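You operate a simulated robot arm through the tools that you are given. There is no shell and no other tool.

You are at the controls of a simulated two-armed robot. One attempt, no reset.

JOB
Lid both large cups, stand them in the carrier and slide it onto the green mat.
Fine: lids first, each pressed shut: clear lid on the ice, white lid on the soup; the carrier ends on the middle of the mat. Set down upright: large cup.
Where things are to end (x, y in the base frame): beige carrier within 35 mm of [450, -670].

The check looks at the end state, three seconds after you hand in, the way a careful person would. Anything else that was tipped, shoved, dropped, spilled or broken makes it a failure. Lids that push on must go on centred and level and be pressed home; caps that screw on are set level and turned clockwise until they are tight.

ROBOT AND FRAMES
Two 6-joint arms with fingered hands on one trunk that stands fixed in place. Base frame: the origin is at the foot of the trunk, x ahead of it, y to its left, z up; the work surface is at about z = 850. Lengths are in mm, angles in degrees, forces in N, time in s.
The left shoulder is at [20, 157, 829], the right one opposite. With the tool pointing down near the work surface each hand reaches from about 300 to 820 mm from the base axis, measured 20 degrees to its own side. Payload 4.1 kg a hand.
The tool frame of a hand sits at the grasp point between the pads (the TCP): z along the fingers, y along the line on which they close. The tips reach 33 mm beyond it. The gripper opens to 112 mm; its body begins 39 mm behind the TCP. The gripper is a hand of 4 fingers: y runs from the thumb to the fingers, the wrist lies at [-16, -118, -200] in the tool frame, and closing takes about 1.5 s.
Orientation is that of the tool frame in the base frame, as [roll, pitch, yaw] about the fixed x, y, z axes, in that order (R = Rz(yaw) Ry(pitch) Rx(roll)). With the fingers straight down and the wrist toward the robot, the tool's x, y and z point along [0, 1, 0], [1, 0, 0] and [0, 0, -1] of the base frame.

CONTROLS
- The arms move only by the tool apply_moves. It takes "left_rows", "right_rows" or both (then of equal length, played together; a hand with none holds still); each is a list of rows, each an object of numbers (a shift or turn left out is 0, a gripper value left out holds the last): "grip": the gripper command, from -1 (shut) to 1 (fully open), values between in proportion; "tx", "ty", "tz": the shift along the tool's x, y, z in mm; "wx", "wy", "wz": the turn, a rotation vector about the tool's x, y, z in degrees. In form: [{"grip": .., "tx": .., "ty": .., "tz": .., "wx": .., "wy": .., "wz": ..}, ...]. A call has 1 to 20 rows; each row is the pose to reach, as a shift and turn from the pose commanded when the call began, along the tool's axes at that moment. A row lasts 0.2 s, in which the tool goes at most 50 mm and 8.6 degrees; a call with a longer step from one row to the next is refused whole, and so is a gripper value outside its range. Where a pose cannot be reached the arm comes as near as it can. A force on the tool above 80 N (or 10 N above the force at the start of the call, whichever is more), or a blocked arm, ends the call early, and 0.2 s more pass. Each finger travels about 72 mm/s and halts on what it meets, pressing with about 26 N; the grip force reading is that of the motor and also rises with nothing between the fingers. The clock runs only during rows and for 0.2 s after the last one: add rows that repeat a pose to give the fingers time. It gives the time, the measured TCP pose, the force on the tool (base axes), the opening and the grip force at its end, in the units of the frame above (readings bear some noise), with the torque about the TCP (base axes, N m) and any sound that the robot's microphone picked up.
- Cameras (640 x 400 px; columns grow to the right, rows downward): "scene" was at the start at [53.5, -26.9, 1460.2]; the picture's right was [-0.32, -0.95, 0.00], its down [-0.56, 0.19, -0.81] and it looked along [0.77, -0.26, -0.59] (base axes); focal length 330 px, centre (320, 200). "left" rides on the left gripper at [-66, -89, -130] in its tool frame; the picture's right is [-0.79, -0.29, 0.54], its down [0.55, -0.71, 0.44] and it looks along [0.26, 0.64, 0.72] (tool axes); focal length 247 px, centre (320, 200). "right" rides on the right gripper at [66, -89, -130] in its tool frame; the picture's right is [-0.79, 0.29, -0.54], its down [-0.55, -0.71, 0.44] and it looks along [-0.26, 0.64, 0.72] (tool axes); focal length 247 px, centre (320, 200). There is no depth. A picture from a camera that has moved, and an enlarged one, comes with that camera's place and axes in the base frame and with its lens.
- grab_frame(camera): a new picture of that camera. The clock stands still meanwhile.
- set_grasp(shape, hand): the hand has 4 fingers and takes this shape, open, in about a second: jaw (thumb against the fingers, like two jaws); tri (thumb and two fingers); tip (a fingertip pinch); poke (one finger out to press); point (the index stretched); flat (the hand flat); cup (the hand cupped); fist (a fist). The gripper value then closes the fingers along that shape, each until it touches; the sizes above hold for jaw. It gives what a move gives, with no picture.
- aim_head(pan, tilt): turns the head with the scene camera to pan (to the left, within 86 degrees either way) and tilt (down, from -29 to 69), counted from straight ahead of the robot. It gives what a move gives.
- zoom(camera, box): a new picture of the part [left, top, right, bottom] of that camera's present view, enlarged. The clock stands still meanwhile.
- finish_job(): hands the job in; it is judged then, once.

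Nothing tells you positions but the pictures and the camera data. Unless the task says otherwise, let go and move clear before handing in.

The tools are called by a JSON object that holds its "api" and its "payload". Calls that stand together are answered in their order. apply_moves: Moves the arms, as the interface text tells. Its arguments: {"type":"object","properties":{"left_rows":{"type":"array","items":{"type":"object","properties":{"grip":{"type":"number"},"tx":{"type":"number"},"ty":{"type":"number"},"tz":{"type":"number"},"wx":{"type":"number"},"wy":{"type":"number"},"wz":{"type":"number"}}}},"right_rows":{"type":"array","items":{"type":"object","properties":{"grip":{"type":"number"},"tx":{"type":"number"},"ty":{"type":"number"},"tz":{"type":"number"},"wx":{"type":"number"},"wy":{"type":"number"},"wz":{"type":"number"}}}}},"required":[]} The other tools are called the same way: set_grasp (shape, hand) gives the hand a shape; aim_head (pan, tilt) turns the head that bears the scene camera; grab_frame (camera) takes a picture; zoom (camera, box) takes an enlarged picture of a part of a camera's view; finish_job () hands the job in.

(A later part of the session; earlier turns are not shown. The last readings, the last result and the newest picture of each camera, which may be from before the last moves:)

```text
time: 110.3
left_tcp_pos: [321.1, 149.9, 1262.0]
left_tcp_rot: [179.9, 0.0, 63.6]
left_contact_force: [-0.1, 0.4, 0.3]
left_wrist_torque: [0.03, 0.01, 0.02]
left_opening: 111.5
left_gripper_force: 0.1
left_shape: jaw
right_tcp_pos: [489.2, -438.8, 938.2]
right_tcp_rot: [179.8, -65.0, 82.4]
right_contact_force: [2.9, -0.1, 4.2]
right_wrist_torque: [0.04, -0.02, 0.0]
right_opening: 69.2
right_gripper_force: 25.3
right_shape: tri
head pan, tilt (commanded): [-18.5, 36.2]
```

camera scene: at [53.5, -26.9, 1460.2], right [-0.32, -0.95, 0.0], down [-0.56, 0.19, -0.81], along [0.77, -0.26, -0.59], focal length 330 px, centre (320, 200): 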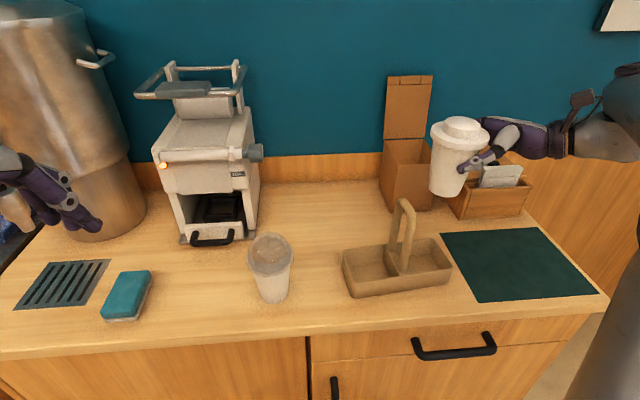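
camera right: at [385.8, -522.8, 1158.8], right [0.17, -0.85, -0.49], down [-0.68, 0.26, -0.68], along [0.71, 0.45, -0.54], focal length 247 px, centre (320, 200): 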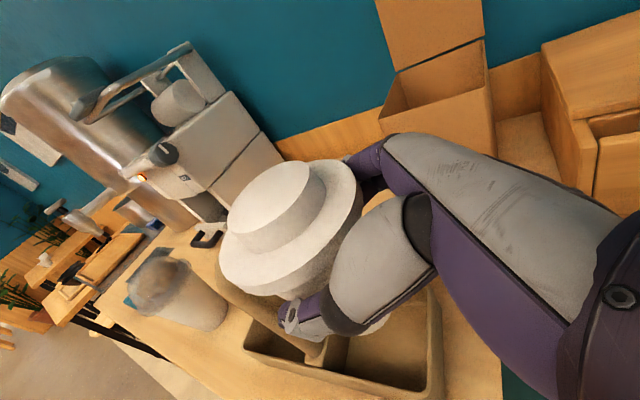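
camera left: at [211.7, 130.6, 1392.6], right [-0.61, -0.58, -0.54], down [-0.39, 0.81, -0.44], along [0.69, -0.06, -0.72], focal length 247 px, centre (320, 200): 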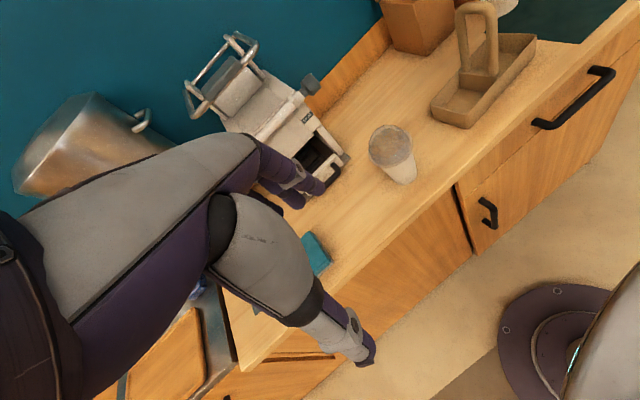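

The cup is standing on the pocket floor. I relieve slightly, open the fingers and back the hand straight out to the right.

{"api": "apply_moves", "payload": {"right_rows": [{"tx": 1, "tz": -0.5}, {"tx": 1, "tz": -0.5, "grip": 0.3}, {"tx": 1, "tz": -0.5, "grip": 0.5}, {"tx": 1, "tz": -0.5, "grip": 0.8}, {"tx": 1, "tz": -0.5, "grip": 1}, {"tx": 1, "tz": -0.5, "grip": 1}, {"tx": 1, "tz": -0.5, "grip": 1}]}}

{"api": "zoom", "payload": {"camera": "scene", "box": [370, 200, 460, 300]}}

{"api": "zoom", "payload": {"camera": "left", "box": [440, 0, 560, 110]}}

{"api": "zoom", "payload": {"camera": "right", "box": [180, 100, 480, 400]}}

```text
time: 111.9
left_tcp_pos: [320.6, 150.8, 1263.1]
left_tcp_rot: [-180.0, 0.0, 63.6]
left_contact_force: [-0.3, 0.6, 0.2]
left_wrist_torque: [-0.03, -0.01, 0.03]
left_opening: 111.5
left_gripper_force: 0.1
left_shape: jaw
right_tcp_pos: [489.2, -438.9, 939.0]
right_tcp_rot: [-180.0, -65.0, 82.2]
right_contact_force: [-0.7, -0.9, 0.7]
right_wrist_torque: [0.01, 0.01, -0.03]
right_opening: 111.5
right_gripper_force: 0.0
right_shape: tri
head pan, tilt (commanded): [-18.5, 36.2]
```

```text
4.00 times, centred on (415, 250) of scene
camera zoom: at [53.5, -26.9, 1460.2], right [-0.32, -0.95, 0.0], down [-0.56, 0.19, -0.81], along [0.77, -0.26, -0.59], focal length 1321 px, centre (-60, 0)
```

zoom: 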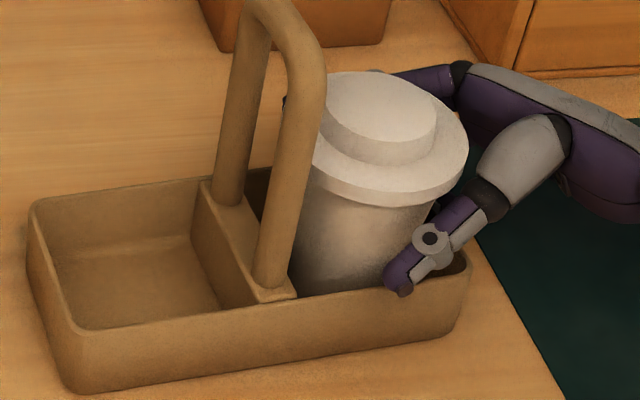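

```text
3.64 times, centred on (500, 55) of left
camera zoom: at [211.7, 130.6, 1392.6], right [-0.61, -0.58, -0.54], down [-0.39, 0.81, -0.44], along [0.69, -0.06, -0.72], focal length 898 px, centre (-334, 727)
```

zoom: 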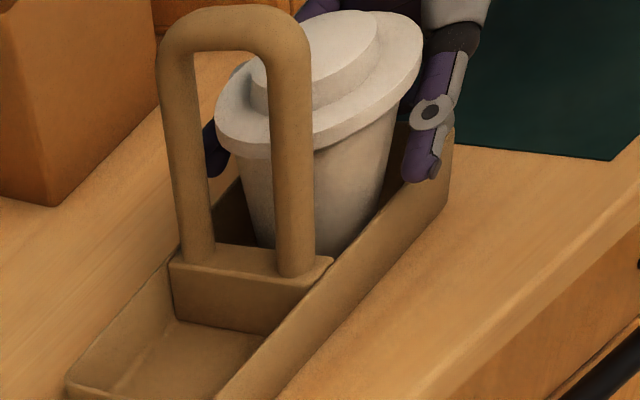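

```text
1.33 times, centred on (330, 250) of right
camera zoom: at [386.2, -514.7, 1053.1], right [0.17, -0.85, -0.49], down [-0.68, 0.26, -0.68], along [0.71, 0.45, -0.54], focal length 329 px, centre (307, 133)
```

zoom: 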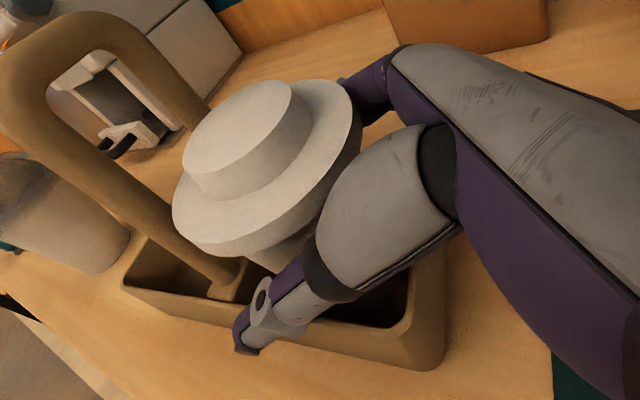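

{"api": "apply_moves", "payload": {"right_rows": [{"tx": -4.2, "tz": -9.1}, {"tx": -12.7, "tz": -27.2}, {"tx": -25.3, "tz": -54.4}, {"tx": -40.1, "tz": -86.1}, {"tx": -54.9, "tz": -117.8}, {"tx": -54.9, "tz": -117.8}]}}

{"api": "grab_frame", "payload": {"camera": "scene"}}

{"api": "zoom", "payload": {"camera": "scene", "box": [370, 190, 460, 300]}}

{"api": "zoom", "payload": {"camera": "right", "box": [180, 100, 480, 400]}}

```text
time: 113.3
left_tcp_pos: [320.0, 150.7, 1262.9]
left_tcp_rot: [-179.9, 0.0, 63.6]
left_contact_force: [-0.8, 0.0, -0.4]
left_wrist_torque: [-0.03, -0.03, 0.02]
left_opening: 111.7
left_gripper_force: 0.0
left_shape: jaw
right_tcp_pos: [470.6, -568.3, 938.2]
right_tcp_rot: [-179.8, -65.0, 81.9]
right_contact_force: [0.6, -1.2, -0.2]
right_wrist_torque: [0.01, 0.0, 0.01]
right_opening: 111.8
right_gripper_force: 0.2
right_shape: tri
head pan, tilt (commanded): [-18.5, 36.2]
```

```text
taken
camera scene: at [53.5, -26.8, 1460.2], right [-0.32, -0.95, 0.0], down [-0.56, 0.19, -0.81], along [0.77, -0.26, -0.59], focal length 330 px, centre (320, 200)
```

scene: 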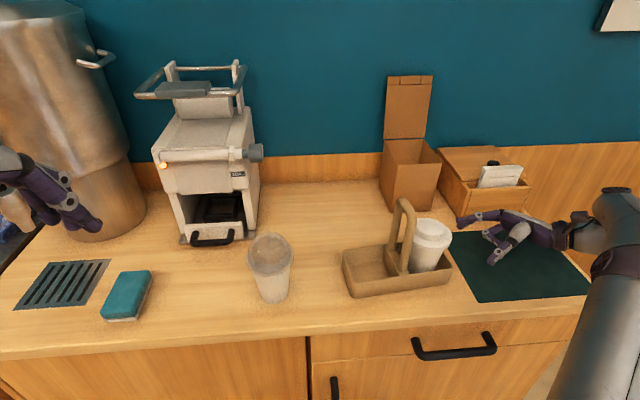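

```text
3.64 times, centred on (415, 245) of scene
camera zoom: at [53.5, -26.8, 1460.2], right [-0.32, -0.95, 0.0], down [-0.56, 0.19, -0.81], along [0.77, -0.26, -0.59], focal length 1201 px, centre (-26, 36)
```

zoom: 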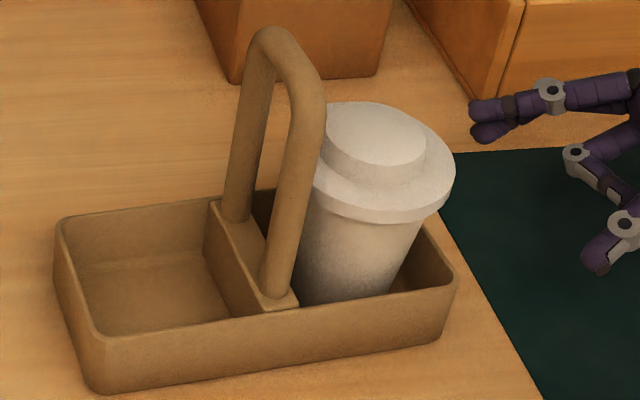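

```text
1.33 times, centred on (330, 250) of right
camera zoom: at [368.1, -644.4, 1053.1], right [0.17, -0.85, -0.49], down [-0.68, 0.26, -0.68], along [0.71, 0.45, -0.54], focal length 329 px, centre (307, 133)
```

zoom: 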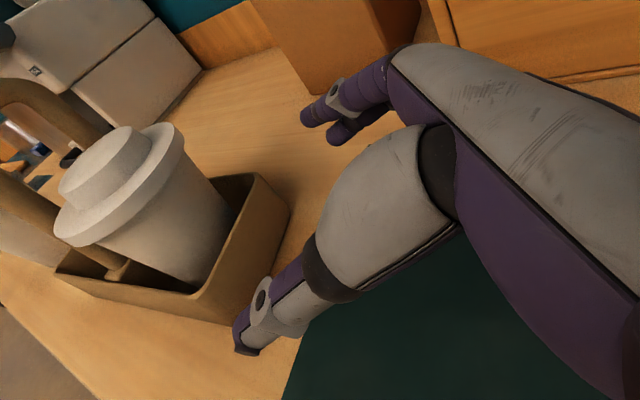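

The soup cup stands upright in the right pocket with its lid on. I park the right arm higher and bring the left hand in, preparing the same sideways grip for the ice cup.

{"api": "apply_moves", "payload": {"right_rows": [{"tx": 27, "tz": -12.7}, {"tx": 54, "tz": -25.4}, {"tx": 82, "tz": -38}, {"tx": 109, "tz": -50.7}, {"tx": 136, "tz": -63.4}, {"tx": 163, "tz": -76}, {"tx": 163, "tz": -76}], "left_rows": [{"tx": 0.7, "ty": 20.1, "tz": 13.3, "wz": -4.4}, {"tx": 1.4, "ty": 40.3, "tz": 26.7, "wz": -8.8}, {"tx": 2, "ty": 60.4, "tz": 40, "wz": -13.2}, {"tx": 2.7, "ty": 80.5, "tz": 53.3, "wz": -17.6}, {"tx": 3.4, "ty": 100.7, "tz": 66.7, "wz": -22}, {"tx": 4.1, "ty": 120.8, "tz": 80, "wz": -26.4}, {"tx": 4.1, "ty": 120.8, "tz": 80, "wz": -26.4}]}}

{"api": "set_grasp", "payload": {"hand": "left", "shape": "tri"}}

{"api": "apply_moves", "payload": {"left_rows": [{"wy": -8}, {"wy": -16}, {"wy": -24}, {"wy": -32}, {"wy": -40}, {"wy": -48}, {"wy": -56}, {"wy": -62}, {"wy": -65}, {"wy": -65}]}}

{"api": "grab_frame", "payload": {"camera": "scene"}}

{"api": "grab_frame", "payload": {"camera": "left"}}

```text
time: 114.9
left_tcp_pos: [431.1, 100.2, 1181.4]
left_tcp_rot: [180.0, 0.0, 90.0]
left_contact_force: [0.0, 0.9, -0.4]
left_wrist_torque: [0.01, 0.0, 0.06]
left_opening: 111.9
left_gripper_force: 0.0
left_shape: jaw
right_tcp_pos: [471.8, -567.5, 1118.5]
right_tcp_rot: [-179.9, -64.9, 82.1]
right_contact_force: [-0.2, -0.1, -0.2]
right_wrist_torque: [0.02, 0.01, 0.01]
right_opening: 111.8
right_gripper_force: 0.0
right_shape: tri
head pan, tilt (commanded): [-18.5, 36.2]
```

```text
time: 115.8
left_tcp_pos: [431.0, 100.4, 1182.2]
left_tcp_rot: [179.9, 0.0, 90.0]
left_contact_force: [0.3, -0.9, -0.6]
left_wrist_torque: [0.02, -0.01, -0.02]
left_opening: 111.9
left_gripper_force: 0.1
left_shape: tri
right_tcp_pos: [471.3, -567.4, 1118.8]
right_tcp_rot: [180.0, -65.0, 82.2]
right_contact_force: [1.0, -1.5, 0.9]
right_wrist_torque: [0.01, -0.02, 0.04]
right_opening: 111.8
right_gripper_force: 0.0
right_shape: tri
head pan, tilt (commanded): [-18.5, 36.2]
```

```text
time: 118.0
left_tcp_pos: [431.0, 99.9, 1182.9]
left_tcp_rot: [-180.0, 65.1, 90.0]
left_contact_force: [-0.1, 0.0, 0.4]
left_wrist_torque: [-0.02, 0.0, -0.04]
left_opening: 111.6
left_gripper_force: 0.0
left_shape: tri
right_tcp_pos: [471.4, -567.7, 1118.6]
right_tcp_rot: [-179.9, -65.1, 82.2]
right_contact_force: [0.2, -1.1, -0.3]
right_wrist_torque: [-0.01, 0.01, 0.0]
right_opening: 111.7
right_gripper_force: 0.0
right_shape: tri
head pan, tilt (commanded): [-18.5, 36.2]
```

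```text
taken
camera scene: at [53.5, -26.9, 1460.2], right [-0.32, -0.95, 0.0], down [-0.56, 0.19, -0.81], along [0.77, -0.26, -0.59], focal length 330 px, centre (320, 200)
```

scene: 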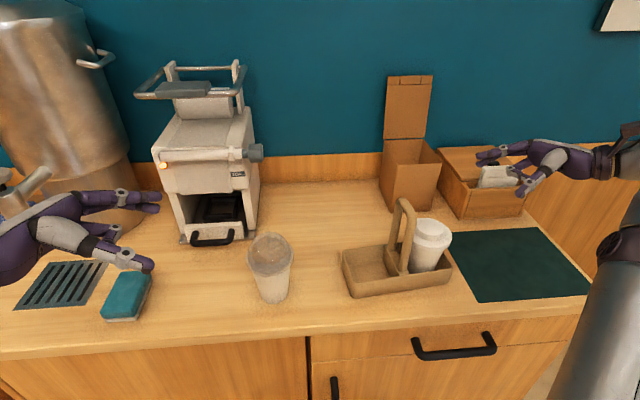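

```text
taken
camera left: at [341.9, 190.0, 1297.2], right [-0.29, -0.82, 0.49], down [-0.71, -0.16, -0.68], along [0.64, -0.55, -0.54], focal length 247 px, centre (320, 200)
```

left: 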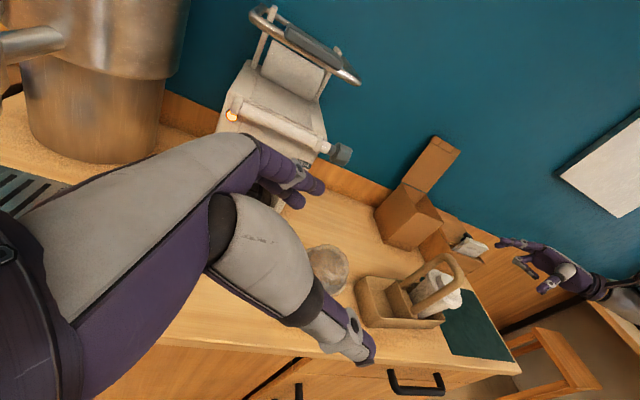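

The left hand takes the sideways pose as well. I move it to the left of the ice cup and descend there.

{"api": "apply_moves", "payload": {"left_rows": [{"tx": 8.5, "ty": 21.1, "tz": 20.5}, {"tx": 17, "ty": 42.2, "tz": 41.1}, {"tx": 25.5, "ty": 63.4, "tz": 61.6}, {"tx": 34, "ty": 84.5, "tz": 82.2}, {"tx": 42.6, "ty": 105.6, "tz": 102.7}, {"tx": 42.6, "ty": 105.6, "tz": 102.7}]}}

{"api": "grab_frame", "payload": {"camera": "scene"}}

{"api": "grab_frame", "payload": {"camera": "left"}}

{"api": "zoom", "payload": {"camera": "scene", "box": [190, 170, 310, 310]}}

```text
time: 119.4
left_tcp_pos: [536.9, 25.0, 1099.9]
left_tcp_rot: [-179.9, 65.0, 90.0]
left_contact_force: [-0.4, 0.2, 0.8]
left_wrist_torque: [-0.01, -0.01, 0.03]
left_opening: 111.6
left_gripper_force: 0.1
left_shape: tri
right_tcp_pos: [470.8, -567.4, 1118.3]
right_tcp_rot: [180.0, -64.9, 82.1]
right_contact_force: [0.6, 0.2, 0.6]
right_wrist_torque: [-0.01, 0.01, -0.01]
right_opening: 111.4
right_gripper_force: 0.1
right_shape: tri
head pan, tilt (commanded): [-18.5, 36.2]
```

```text
taken
camera scene: at [53.4, -26.8, 1460.2], right [-0.32, -0.95, 0.0], down [-0.56, 0.19, -0.81], along [0.77, -0.26, -0.59], focal length 330 px, centre (320, 200)
```

scene: 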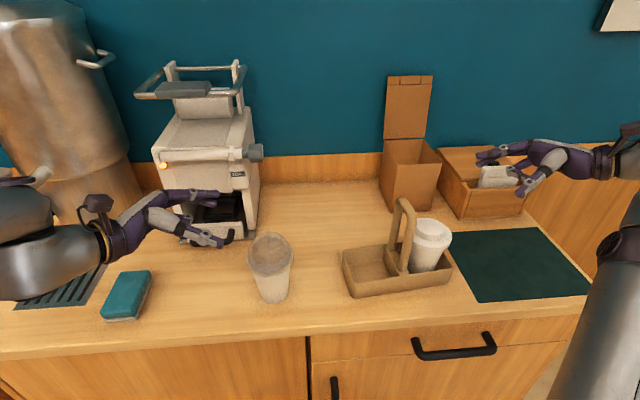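

```text
taken
camera left: at [447.6, 114.4, 1214.5], right [-0.29, -0.82, 0.49], down [-0.71, -0.16, -0.69], along [0.64, -0.54, -0.54], focal length 247 px, centre (320, 200)
```

left: 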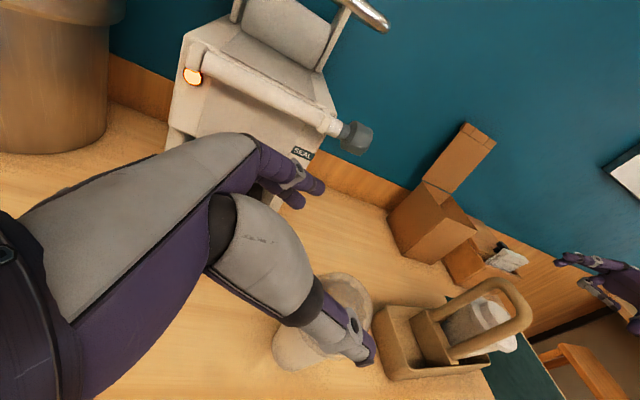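

```text
2.86 times, centred on (250, 240) of scene
camera zoom: at [53.4, -26.8, 1460.2], right [-0.32, -0.95, 0.0], down [-0.56, 0.19, -0.81], along [0.77, -0.26, -0.59], focal length 943 px, centre (520, 86)
```

zoom: 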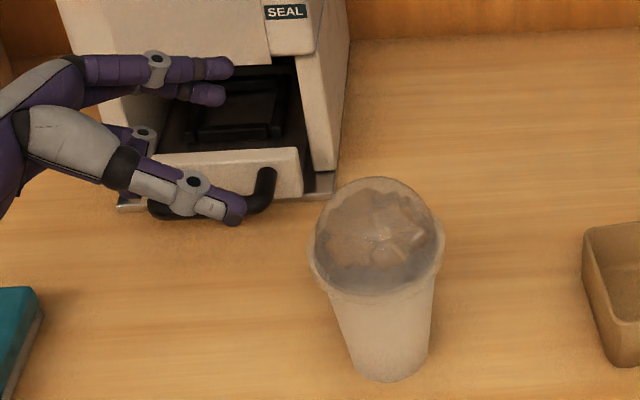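

{"api": "apply_moves", "payload": {"left_rows": [{"tx": 30.3, "tz": 14.1}, {"tx": 60.5, "tz": 28.2}, {"tx": 90.8, "tz": 42.4}, {"tx": 121, "tz": 56.5}, {"tx": 151.3, "tz": 70.6}, {"tx": 151.3, "tz": 70.6}]}}

{"api": "grab_frame", "payload": {"camera": "scene"}}

{"api": "zoom", "payload": {"camera": "left", "box": [180, 100, 480, 400]}}

{"api": "zoom", "payload": {"camera": "scene", "box": [190, 200, 310, 310]}}

{"api": "grab_frame", "payload": {"camera": "right"}}

```text
time: 120.8
left_tcp_pos: [535.3, 24.8, 933.3]
left_tcp_rot: [-179.9, 65.0, 90.2]
left_contact_force: [0.2, -0.6, 0.4]
left_wrist_torque: [-0.02, 0.01, -0.04]
left_opening: 111.6
left_gripper_force: 0.0
left_shape: tri
right_tcp_pos: [472.2, -568.7, 1118.0]
right_tcp_rot: [180.0, -65.0, 82.2]
right_contact_force: [-0.2, 0.4, 0.1]
right_wrist_torque: [-0.01, 0.0, 0.0]
right_opening: 111.8
right_gripper_force: 0.1
right_shape: tri
head pan, tilt (commanded): [-18.5, 36.2]
```

```text
taken
camera scene: at [53.4, -26.9, 1460.2], right [-0.32, -0.95, 0.0], down [-0.56, 0.19, -0.81], along [0.77, -0.26, -0.59], focal length 330 px, centre (320, 200)
```

scene: 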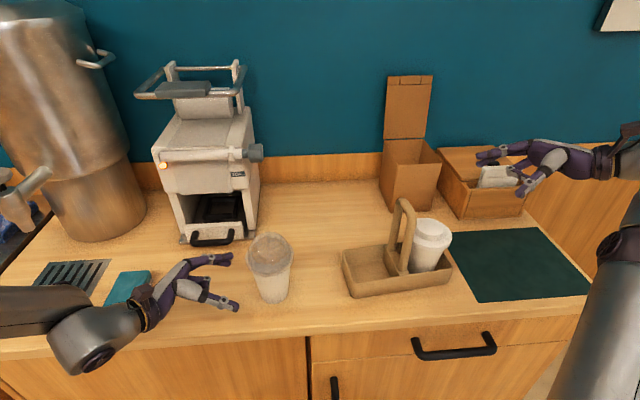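

```text
1.33 times, centred on (330, 250) of left
camera zoom: at [447.2, 114.3, 1048.7], right [-0.29, -0.82, 0.49], down [-0.71, -0.16, -0.68], along [0.64, -0.55, -0.54], focal length 329 px, centre (307, 133)
```

zoom: 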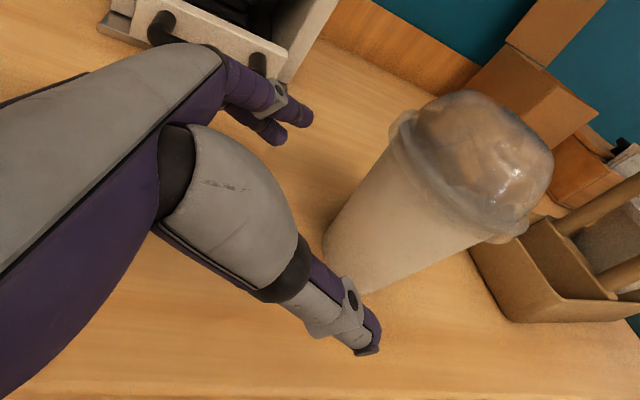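

```text
3.64 times, centred on (250, 255) of scene
camera zoom: at [53.4, -26.9, 1460.2], right [-0.32, -0.95, 0.0], down [-0.56, 0.19, -0.81], along [0.77, -0.26, -0.59], focal length 1201 px, centre (574, 0)
```

zoom: 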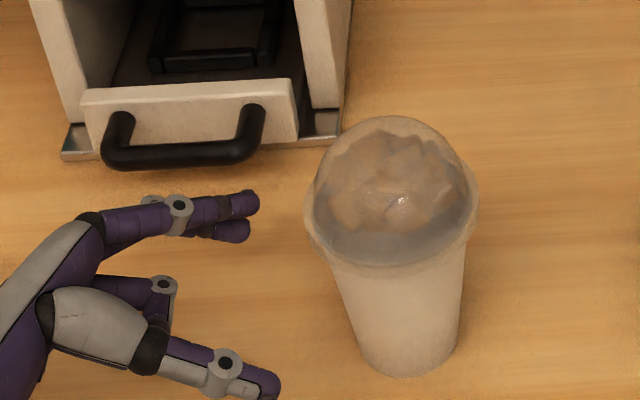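

```text
taken
camera right: at [368.3, -643.8, 1232.3], right [0.17, -0.85, -0.49], down [-0.68, 0.26, -0.68], along [0.71, 0.45, -0.54], focal length 247 px, centre (320, 200)
```

right: 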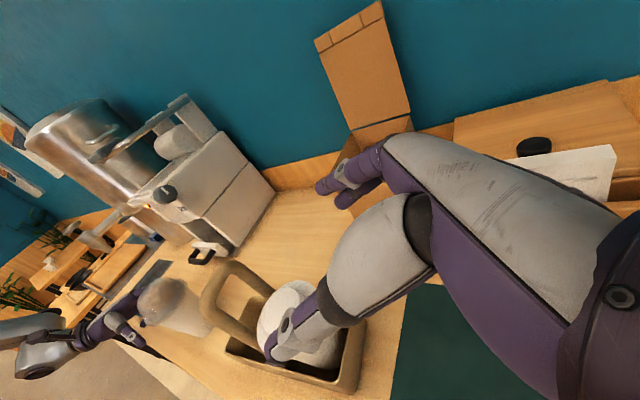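

The left hand is level with the cup body, laterally aligned within about a millimetre. I advance most of the way and check.

{"api": "apply_moves", "payload": {"left_rows": [{"tx": -7.3, "ty": 0.5, "tz": 15.6}, {"tx": -14.6, "ty": 1, "tz": 31.3}, {"tx": -21.9, "ty": 1, "tz": 46.9}, {"tx": -28, "ty": 1, "tz": 60}, {"tx": -28, "ty": 1, "tz": 60}]}}

{"api": "zoom", "payload": {"camera": "scene", "box": [210, 210, 310, 310]}}

{"api": "zoom", "payload": {"camera": "left", "box": [180, 100, 480, 400]}}

{"api": "zoom", "payload": {"camera": "right", "box": [60, 230, 260, 390]}}

```text
time: 122.0
left_tcp_pos: [536.1, -42.8, 933.6]
left_tcp_rot: [180.0, 65.0, 89.9]
left_contact_force: [0.3, -0.6, -1.1]
left_wrist_torque: [-0.01, -0.02, 0.01]
left_opening: 111.8
left_gripper_force: 0.0
left_shape: tri
right_tcp_pos: [471.0, -566.9, 1117.1]
right_tcp_rot: [179.9, -65.0, 82.4]
right_contact_force: [0.8, 1.1, 0.1]
right_wrist_torque: [-0.01, 0.0, -0.01]
right_opening: 111.6
right_gripper_force: 0.1
right_shape: tri
head pan, tilt (commanded): [-18.5, 36.2]
```

```text
4.00 times, centred on (260, 260) of scene
camera zoom: at [53.5, -26.9, 1460.2], right [-0.32, -0.95, 0.0], down [-0.56, 0.19, -0.81], along [0.77, -0.26, -0.59], focal length 1321 px, centre (560, -40)
```

zoom: 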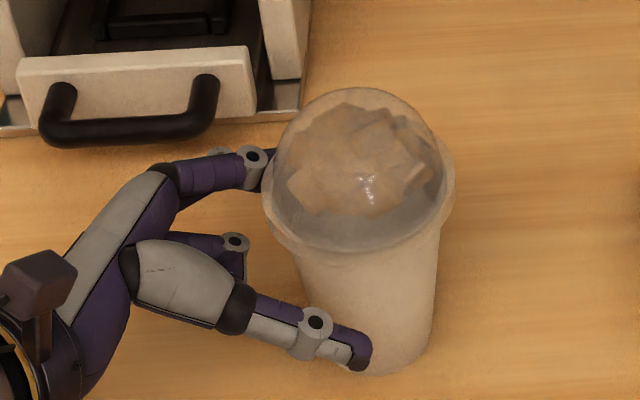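

```text
1.33 times, centred on (330, 250) of left
camera zoom: at [447.9, 48.5, 1048.5], right [-0.29, -0.82, 0.49], down [-0.71, -0.16, -0.69], along [0.64, -0.55, -0.54], focal length 329 px, centre (307, 133)
```

zoom: 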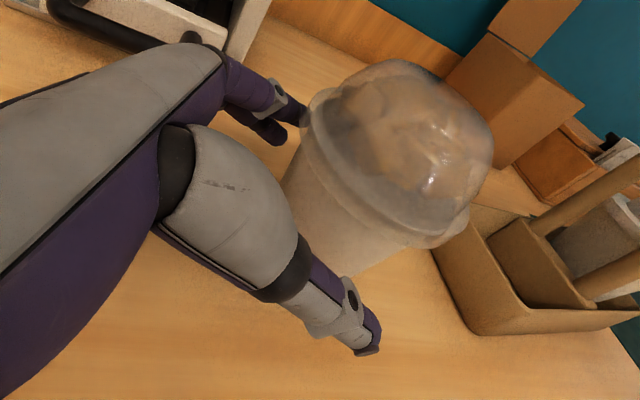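

```text
2.50 times, centred on (160, 310) of right
camera zoom: at [368.4, -643.7, 1232.4], right [0.17, -0.85, -0.49], down [-0.68, 0.26, -0.68], along [0.71, 0.45, -0.54], focal length 617 px, centre (720, -75)
```

zoom: 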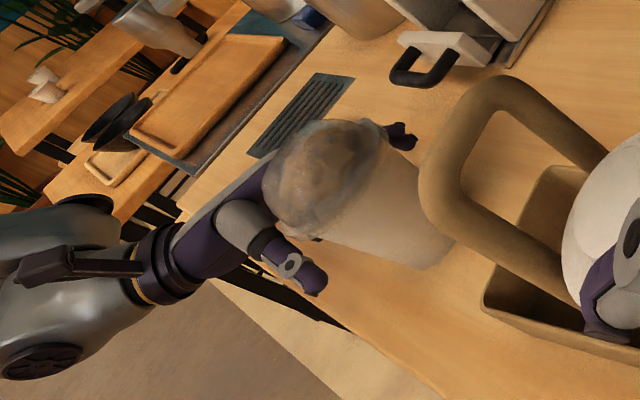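

{"api": "apply_moves", "payload": {"left_rows": [{"tx": -4.6, "tz": 10}, {"tx": -9.3, "tz": 19.9}, {"tx": -9.3, "tz": 19.9}]}}

{"api": "zoom", "payload": {"camera": "scene", "box": [210, 210, 310, 310]}}

{"api": "zoom", "payload": {"camera": "right", "box": [100, 240, 220, 340]}}

```text
time: 122.8
left_tcp_pos: [537.0, -63.0, 932.7]
left_tcp_rot: [-180.0, 65.0, 90.0]
left_contact_force: [0.5, -0.7, -0.7]
left_wrist_torque: [0.01, 0.02, -0.01]
left_opening: 111.6
left_gripper_force: 0.0
left_shape: tri
right_tcp_pos: [470.6, -567.1, 1117.1]
right_tcp_rot: [179.9, -65.0, 82.2]
right_contact_force: [-0.2, 0.3, -0.1]
right_wrist_torque: [-0.03, 0.0, 0.06]
right_opening: 111.7
right_gripper_force: 0.1
right_shape: tri
head pan, tilt (commanded): [-18.5, 36.2]
```

```text
4.00 times, centred on (260, 260) of scene
camera zoom: at [53.5, -26.9, 1460.2], right [-0.32, -0.95, 0.0], down [-0.56, 0.19, -0.81], along [0.77, -0.26, -0.59], focal length 1321 px, centre (560, -40)
```

zoom: 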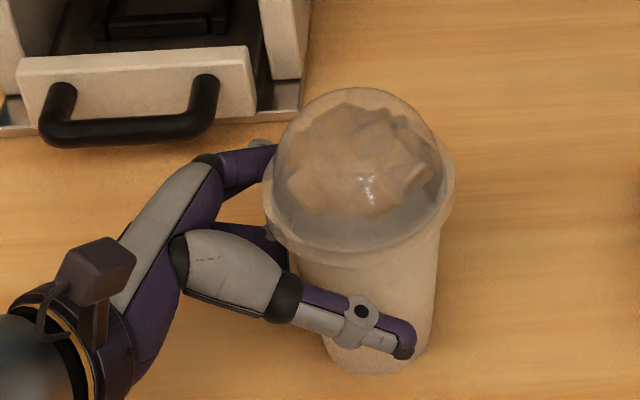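

```text
4.00 times, centred on (160, 290) of right
camera zoom: at [368.4, -643.7, 1232.3], right [0.17, -0.85, -0.49], down [-0.68, 0.26, -0.68], along [0.71, 0.45, -0.54], focal length 988 px, centre (960, -160)
```

zoom: 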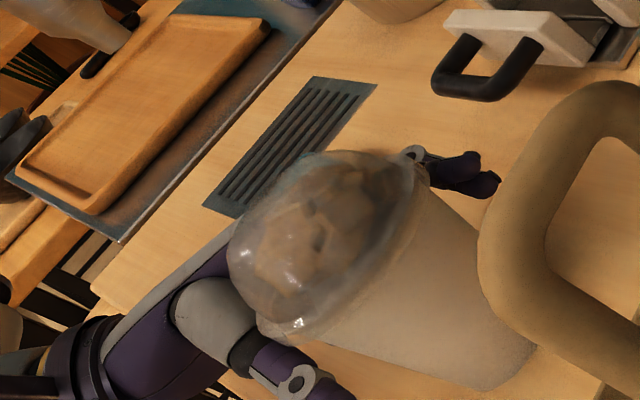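

{"api": "apply_moves", "payload": {"left_rows": [{"grip": 0.8}, {"grip": 0.6}, {"grip": 0.4}, {"grip": 0.25}, {"grip": 0.25}, {"grip": 0.25}]}}

{"api": "zoom", "payload": {"camera": "scene", "box": [210, 210, 310, 310]}}

{"api": "zoom", "payload": {"camera": "right", "box": [100, 240, 220, 340]}}

```text
time: 124.2
left_tcp_pos: [537.1, -63.4, 933.8]
left_tcp_rot: [-179.9, 65.0, 90.0]
left_contact_force: [0.0, -0.3, 0.6]
left_wrist_torque: [-0.01, -0.01, 0.01]
left_opening: 68.1
left_gripper_force: 25.7
left_shape: tri
right_tcp_pos: [470.6, -567.5, 1117.8]
right_tcp_rot: [-179.9, -65.0, 82.2]
right_contact_force: [-0.4, 0.2, -0.2]
right_wrist_torque: [0.0, 0.02, 0.02]
right_opening: 111.8
right_gripper_force: 0.0
right_shape: tri
head pan, tilt (commanded): [-18.5, 36.2]
```

```text
4.00 times, centred on (260, 260) of scene
camera zoom: at [53.5, -26.9, 1460.2], right [-0.32, -0.95, 0.0], down [-0.56, 0.19, -0.81], along [0.77, -0.26, -0.59], focal length 1321 px, centre (560, -40)
```

zoom: 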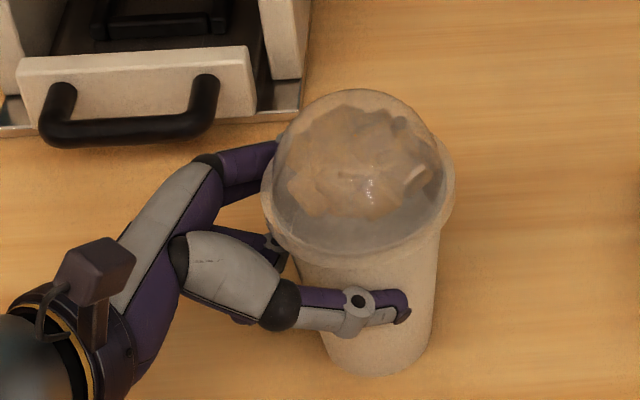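

```text
4.00 times, centred on (160, 290) of right
camera zoom: at [368.4, -643.8, 1232.3], right [0.17, -0.85, -0.49], down [-0.68, 0.26, -0.68], along [0.71, 0.45, -0.54], focal length 988 px, centre (960, -160)
```

zoom: 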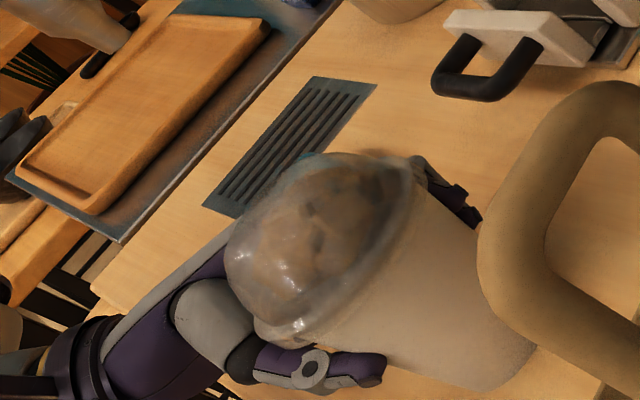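

Gripped on the body with no snap. I firm up and lift slightly.

{"api": "apply_moves", "payload": {"left_rows": [{"grip": 0}, {"grip": 0}, {"tx": -3, "tz": -1.4, "grip": 0}, {"tx": -7, "tz": -3.3, "grip": 0}, {"tx": -13.6, "tz": -6.3, "grip": 0}, {"tx": -13.6, "tz": -6.3, "grip": 0}]}}

{"api": "zoom", "payload": {"camera": "scene", "box": [210, 210, 310, 310]}}

{"api": "zoom", "payload": {"camera": "right", "box": [100, 240, 220, 340]}}

```text
time: 125.6
left_tcp_pos: [537.1, -62.5, 947.5]
left_tcp_rot: [-179.9, 65.0, 90.0]
left_contact_force: [1.2, -0.2, -2.3]
left_wrist_torque: [0.05, 0.03, 0.02]
left_opening: 68.5
left_gripper_force: 26.3
left_shape: tri
right_tcp_pos: [471.4, -567.7, 1117.6]
right_tcp_rot: [179.8, -65.1, 82.4]
right_contact_force: [-0.4, -0.9, 0.1]
right_wrist_torque: [-0.02, 0.01, 0.01]
right_opening: 111.9
right_gripper_force: 0.0
right_shape: tri
head pan, tilt (commanded): [-18.5, 36.2]
```

```text
4.00 times, centred on (260, 260) of scene
camera zoom: at [53.6, -26.9, 1460.2], right [-0.32, -0.95, 0.0], down [-0.56, 0.19, -0.81], along [0.77, -0.26, -0.59], focal length 1321 px, centre (560, -40)
```

zoom: 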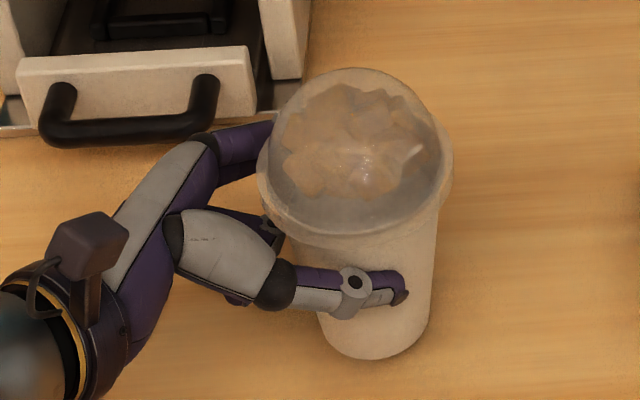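

```text
4.00 times, centred on (160, 290) of right
camera zoom: at [368.4, -643.8, 1232.3], right [0.17, -0.85, -0.49], down [-0.68, 0.26, -0.68], along [0.71, 0.45, -0.54], focal length 988 px, centre (960, -160)
```

zoom: 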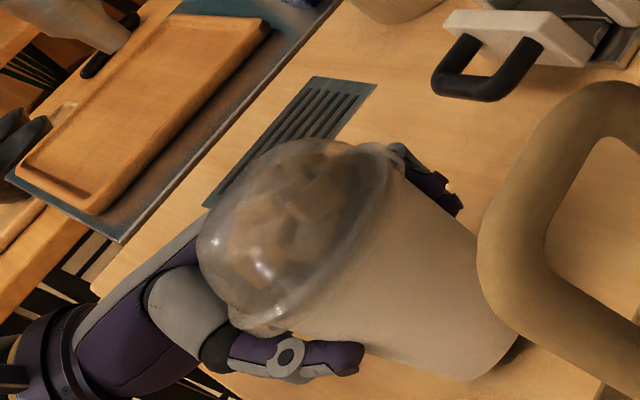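

The ice cup is lifted with its lid on. I raise it clear of the carrier wall and carry it toward the left pocket.

{"api": "apply_moves", "payload": {"left_rows": [{"tx": -13.1, "tz": -6.1}, {"tx": -30, "tz": -14}, {"tx": -48, "tz": -22.4}, {"tx": -65.7, "tz": -30.6}, {"tx": -65.7, "tz": -30.6}]}}

{"api": "apply_moves", "payload": {"left_rows": [{"tx": -8.9, "ty": -2.7, "tz": 19, "wx": 0.74, "wz": 0.35}, {"tx": -17.7, "ty": -5.3, "tz": 38.1, "wx": 1.5, "wz": 0.7}, {"tx": -26.6, "ty": -8, "tz": 57.1, "wx": 2.2, "wz": 1.04}, {"tx": -35.5, "ty": -10.7, "tz": 76.1, "wx": 3, "wz": 1.4}, {"tx": -44.4, "ty": -13.4, "tz": 95.2, "wx": 3.7, "wz": 1.7}, {"tx": -53.2, "ty": -16, "tz": 114.2, "wx": 4.5, "wz": 2.1}, {"tx": -53.2, "ty": -16, "tz": 114.2, "wx": 4.5, "wz": 2.1}]}}

{"api": "grab_frame", "payload": {"camera": "scene"}}

{"api": "grab_frame", "payload": {"camera": "right"}}

{"api": "grab_frame", "payload": {"camera": "left"}}

```text
time: 126.8
left_tcp_pos: [537.0, -62.3, 1021.0]
left_tcp_rot: [-179.9, 65.1, 90.1]
left_contact_force: [-0.6, 0.6, -2.2]
left_wrist_torque: [0.03, 0.0, 0.01]
left_opening: 68.8
left_gripper_force: 25.8
left_shape: tri
right_tcp_pos: [470.5, -566.6, 1118.0]
right_tcp_rot: [179.9, -65.0, 82.3]
right_contact_force: [-0.9, -0.3, 0.1]
right_wrist_torque: [0.01, 0.0, -0.03]
right_opening: 111.5
right_gripper_force: 0.1
right_shape: tri
head pan, tilt (commanded): [-18.5, 36.2]
```

```text
time: 128.4
left_tcp_pos: [520.5, -189.2, 1020.1]
left_tcp_rot: [-179.8, 65.0, 85.2]
left_contact_force: [0.5, 0.5, -1.8]
left_wrist_torque: [0.03, 0.03, 0.0]
left_opening: 68.3
left_gripper_force: 26.0
left_shape: tri
right_tcp_pos: [471.4, -567.2, 1118.5]
right_tcp_rot: [179.9, -65.0, 82.4]
right_contact_force: [0.3, 0.0, -0.6]
right_wrist_torque: [-0.02, 0.0, 0.04]
right_opening: 111.8
right_gripper_force: 0.1
right_shape: tri
head pan, tilt (commanded): [-18.5, 36.2]
```

```text
taken
camera scene: at [53.5, -26.9, 1460.2], right [-0.32, -0.95, 0.0], down [-0.56, 0.19, -0.81], along [0.77, -0.26, -0.59], focal length 330 px, centre (320, 200)
```

scene: 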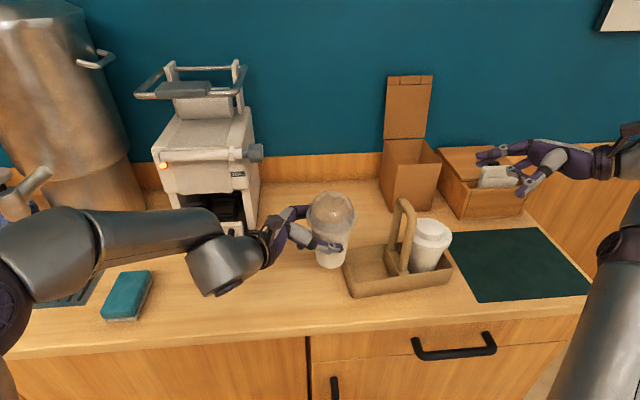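

```text
taken
camera right: at [368.4, -643.7, 1232.3], right [0.17, -0.85, -0.49], down [-0.68, 0.26, -0.68], along [0.71, 0.45, -0.54], focal length 247 px, centre (320, 200)
```

right: 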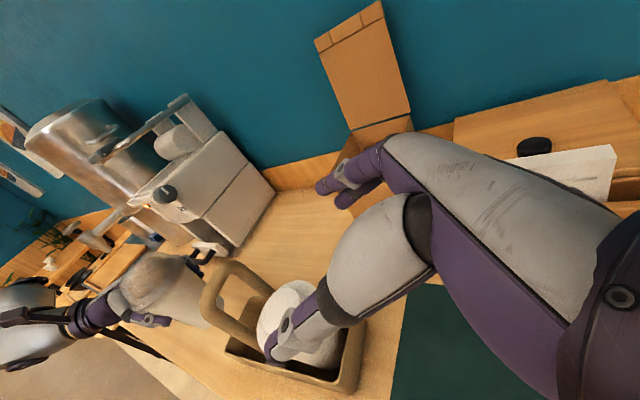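

```text
taken
camera left: at [440.2, -92.6, 1135.5], right [-0.36, -0.79, 0.49], down [-0.72, -0.1, -0.68], along [0.59, -0.6, -0.54], focal length 247 px, centre (320, 200)
```

left: 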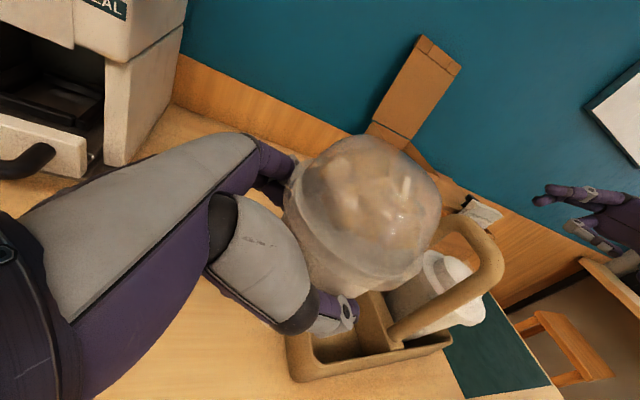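

{"api": "apply_moves", "payload": {"left_rows": [{"tx": -9, "ty": -0.9, "tz": 19.2, "wx": 0.75, "wz": 0.35}, {"tx": -17.9, "ty": -1.8, "tz": 38.4, "wx": 1.5, "wz": 0.7}, {"tx": -26.9, "ty": -2.7, "tz": 57.5, "wx": 2.2, "wz": 1}, {"tx": -35.8, "ty": -3.6, "tz": 76.7, "wx": 3, "wz": 1.4}, {"tx": -35.8, "ty": -3.6, "tz": 76.7, "wx": 3, "wz": 1.4}]}}

{"api": "grab_frame", "payload": {"camera": "scene"}}

{"api": "zoom", "payload": {"camera": "scene", "box": [300, 180, 460, 310]}}

{"api": "zoom", "payload": {"camera": "right", "box": [80, 200, 380, 400]}}

{"api": "zoom", "payload": {"camera": "left", "box": [240, 120, 520, 400]}}

```text
time: 129.6
left_tcp_pos: [509.9, -275.2, 1021.0]
left_tcp_rot: [-180.0, 65.0, 81.7]
left_contact_force: [-0.6, 0.5, -2.5]
left_wrist_torque: [0.04, -0.01, 0.0]
left_opening: 68.7
left_gripper_force: 25.8
left_shape: tri
right_tcp_pos: [471.0, -567.5, 1118.2]
right_tcp_rot: [180.0, -64.9, 82.2]
right_contact_force: [0.1, 0.1, 0.9]
right_wrist_torque: [-0.02, 0.02, -0.02]
right_opening: 112.0
right_gripper_force: 0.0
right_shape: tri
head pan, tilt (commanded): [-18.5, 36.2]
```

```text
taken
camera scene: at [53.5, -26.9, 1460.2], right [-0.32, -0.95, 0.0], down [-0.56, 0.19, -0.81], along [0.77, -0.26, -0.59], focal length 330 px, centre (320, 200)
```

scene: 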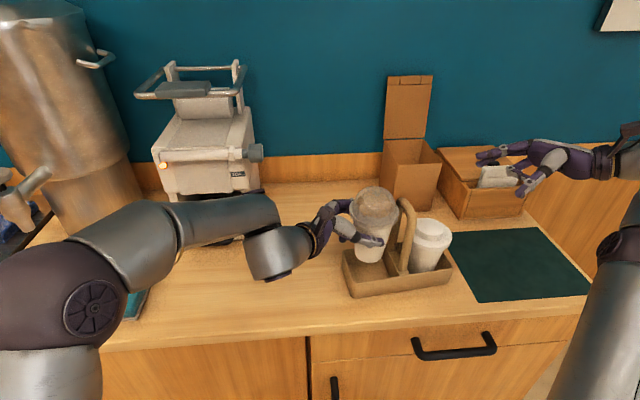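

```text
3.08 times, centred on (380, 245) of scene
camera zoom: at [53.5, -26.9, 1460.2], right [-0.32, -0.95, 0.0], down [-0.56, 0.19, -0.81], along [0.77, -0.26, -0.59], focal length 1016 px, centre (135, 62)
```

zoom: 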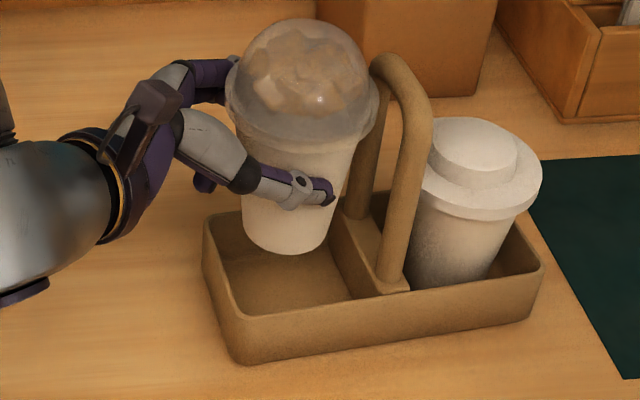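

```text
2.00 times, centred on (230, 300) of right
camera zoom: at [368.4, -643.7, 1232.3], right [0.17, -0.85, -0.49], down [-0.68, 0.26, -0.68], along [0.71, 0.45, -0.54], focal length 494 px, centre (500, 0)
```

zoom: 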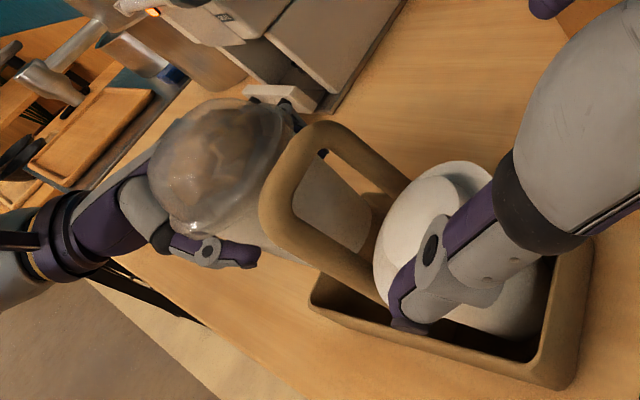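

```text
1.43 times, centred on (380, 260) of left
camera zoom: at [435.2, -173.0, 1135.9], right [-0.4, -0.77, 0.49], down [-0.73, -0.06, -0.68], along [0.56, -0.63, -0.54], focal length 353 px, centre (234, 114)
```

zoom: 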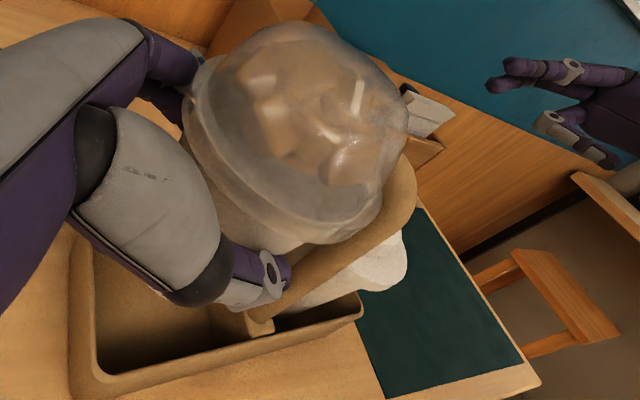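

The ice cup is above the left pocket but about 6 mm too far back. I correct that and lower a little.

{"api": "apply_moves", "payload": {"left_rows": [{"tx": 0.9, "ty": -3.1, "tz": -1.9}, {"tx": 1.8, "ty": -6.2, "tz": -3.8}, {"tx": 10.9, "ty": -6.2, "tz": 0.4}, {"tx": 19.9, "ty": -6.2, "tz": 4.6}, {"tx": 19.9, "ty": -6.2, "tz": 4.6}]}}

{"api": "zoom", "payload": {"camera": "scene", "box": [320, 190, 440, 310]}}

{"api": "zoom", "payload": {"camera": "left", "box": [240, 120, 520, 400]}}

{"api": "zoom", "payload": {"camera": "right", "box": [80, 200, 280, 360]}}

```text
time: 130.8
left_tcp_pos: [505.0, -268.5, 1001.0]
left_tcp_rot: [179.9, 65.0, 81.6]
left_contact_force: [1.4, 0.3, -2.3]
left_wrist_torque: [0.03, -0.03, -0.04]
left_opening: 68.5
left_gripper_force: 26.3
left_shape: tri
right_tcp_pos: [471.0, -567.6, 1118.8]
right_tcp_rot: [179.9, -65.0, 82.3]
right_contact_force: [-0.4, -0.5, 0.1]
right_wrist_torque: [0.01, -0.01, 0.04]
right_opening: 111.6
right_gripper_force: 0.0
right_shape: tri
head pan, tilt (commanded): [-18.5, 36.2]
```

```text
3.33 times, centred on (380, 250) of scene
camera zoom: at [53.5, -26.9, 1460.2], right [-0.32, -0.95, 0.0], down [-0.56, 0.19, -0.81], along [0.77, -0.26, -0.59], focal length 1101 px, centre (120, 33)
```

zoom: 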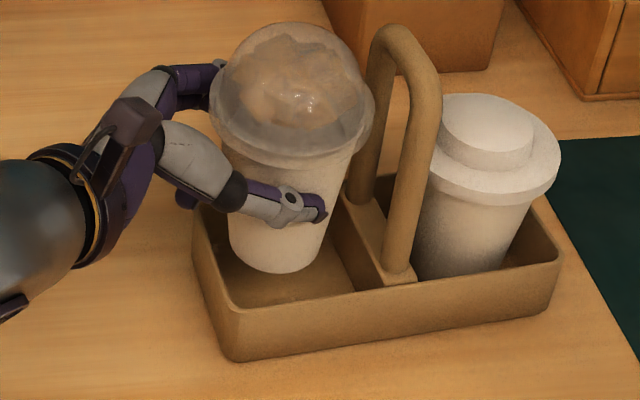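

```text
1.43 times, centred on (380, 260) of left
camera zoom: at [429.3, -166.7, 1115.7], right [-0.4, -0.77, 0.49], down [-0.73, -0.06, -0.68], along [0.56, -0.63, -0.54], focal length 353 px, centre (234, 114)
```

zoom: 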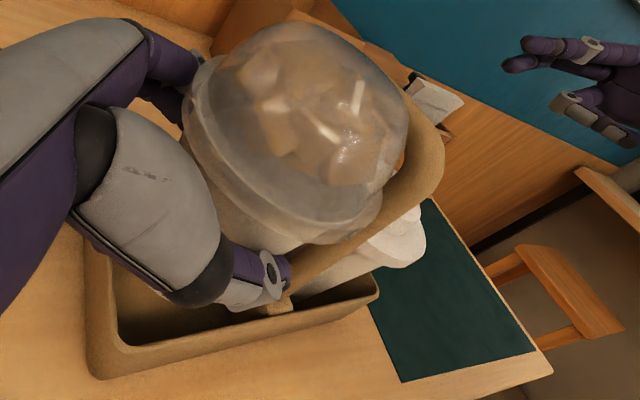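

```text
2.50 times, centred on (180, 280) of right
camera zoom: at [368.4, -643.8, 1232.3], right [0.17, -0.85, -0.49], down [-0.68, 0.26, -0.68], along [0.71, 0.45, -0.54], focal length 617 px, centre (670, 0)
```

zoom: 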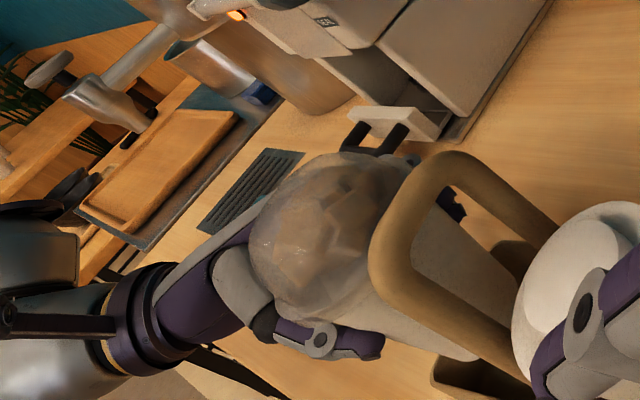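

{"api": "zoom", "payload": {"camera": "scene", "box": [340, 225, 400, 290]}}

{"api": "zoom", "payload": {"camera": "scene", "box": [335, 180, 405, 240]}}

```text
6.15 times, centred on (370, 258) of scene
camera zoom: at [53.5, -26.9, 1460.2], right [-0.32, -0.95, 0.0], down [-0.56, 0.19, -0.81], along [0.77, -0.26, -0.59], focal length 2032 px, centre (12, -154)
```

zoom: 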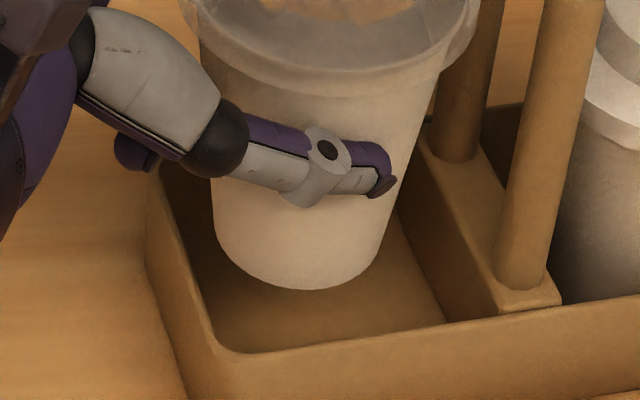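

```text
6.67 times, centred on (370, 210) of scene
camera zoom: at [53.5, -26.9, 1460.2], right [-0.32, -0.95, 0.0], down [-0.56, 0.19, -0.81], along [0.77, -0.26, -0.59], focal length 2201 px, centre (-13, 133)
```

zoom: 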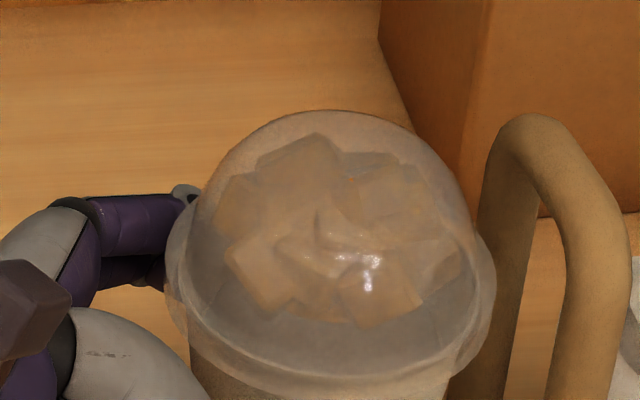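

{"api": "apply_moves", "payload": {"left_rows": [{"tx": -1.9, "ty": 2.1, "tz": 4}, {"tx": -3.7, "ty": 4.3, "tz": 7.9}, {"tx": 3.6, "ty": 4.3, "tz": 11.3}, {"tx": 3.6, "ty": 4.3, "tz": 11.3}]}}

{"api": "zoom", "payload": {"camera": "scene", "box": [340, 225, 400, 290]}}

{"api": "zoom", "payload": {"camera": "left", "box": [240, 200, 440, 400]}}

{"api": "zoom", "payload": {"camera": "scene", "box": [335, 180, 435, 300]}}

```text
time: 131.8
left_tcp_pos: [508.3, -278.2, 992.6]
left_tcp_rot: [-180.0, 65.0, 81.7]
left_contact_force: [0.2, -0.1, -2.0]
left_wrist_torque: [0.03, -0.03, -0.01]
left_opening: 68.6
left_gripper_force: 26.3
left_shape: tri
right_tcp_pos: [471.5, -568.0, 1118.7]
right_tcp_rot: [-179.9, -65.0, 82.0]
right_contact_force: [-0.5, -0.4, 0.3]
right_wrist_torque: [-0.01, -0.02, 0.0]
right_opening: 111.9
right_gripper_force: 0.0
right_shape: tri
head pan, tilt (commanded): [-18.5, 36.2]
```

```text
6.15 times, centred on (370, 258) of scene
camera zoom: at [53.5, -26.9, 1460.2], right [-0.32, -0.95, 0.0], down [-0.56, 0.19, -0.81], along [0.77, -0.26, -0.59], focal length 2032 px, centre (12, -154)
```

zoom: 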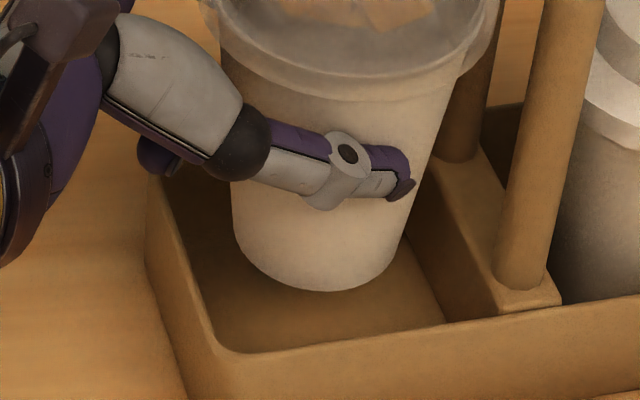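

```text
2.00 times, centred on (340, 300) of left
camera zoom: at [432.7, -176.1, 1107.8], right [-0.4, -0.77, 0.49], down [-0.73, -0.06, -0.68], along [0.56, -0.63, -0.54], focal length 494 px, centre (280, 0)
```

zoom: 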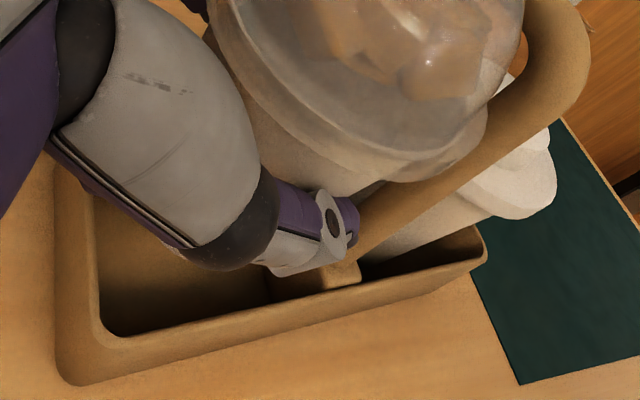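

```text
3.33 times, centred on (385, 240) of scene
camera zoom: at [53.5, -26.9, 1460.2], right [-0.32, -0.95, 0.0], down [-0.56, 0.19, -0.81], along [0.77, -0.26, -0.59], focal length 1101 px, centre (103, 67)
```

zoom: 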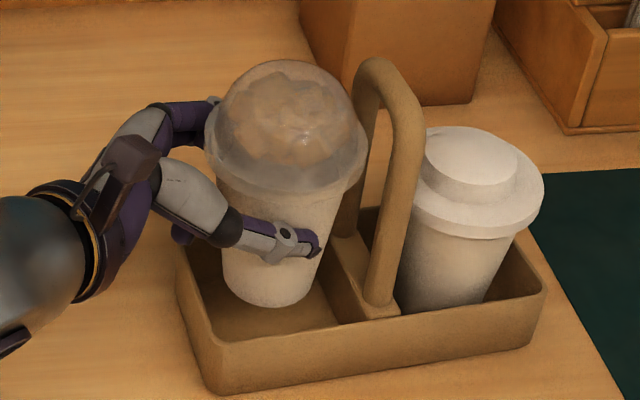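

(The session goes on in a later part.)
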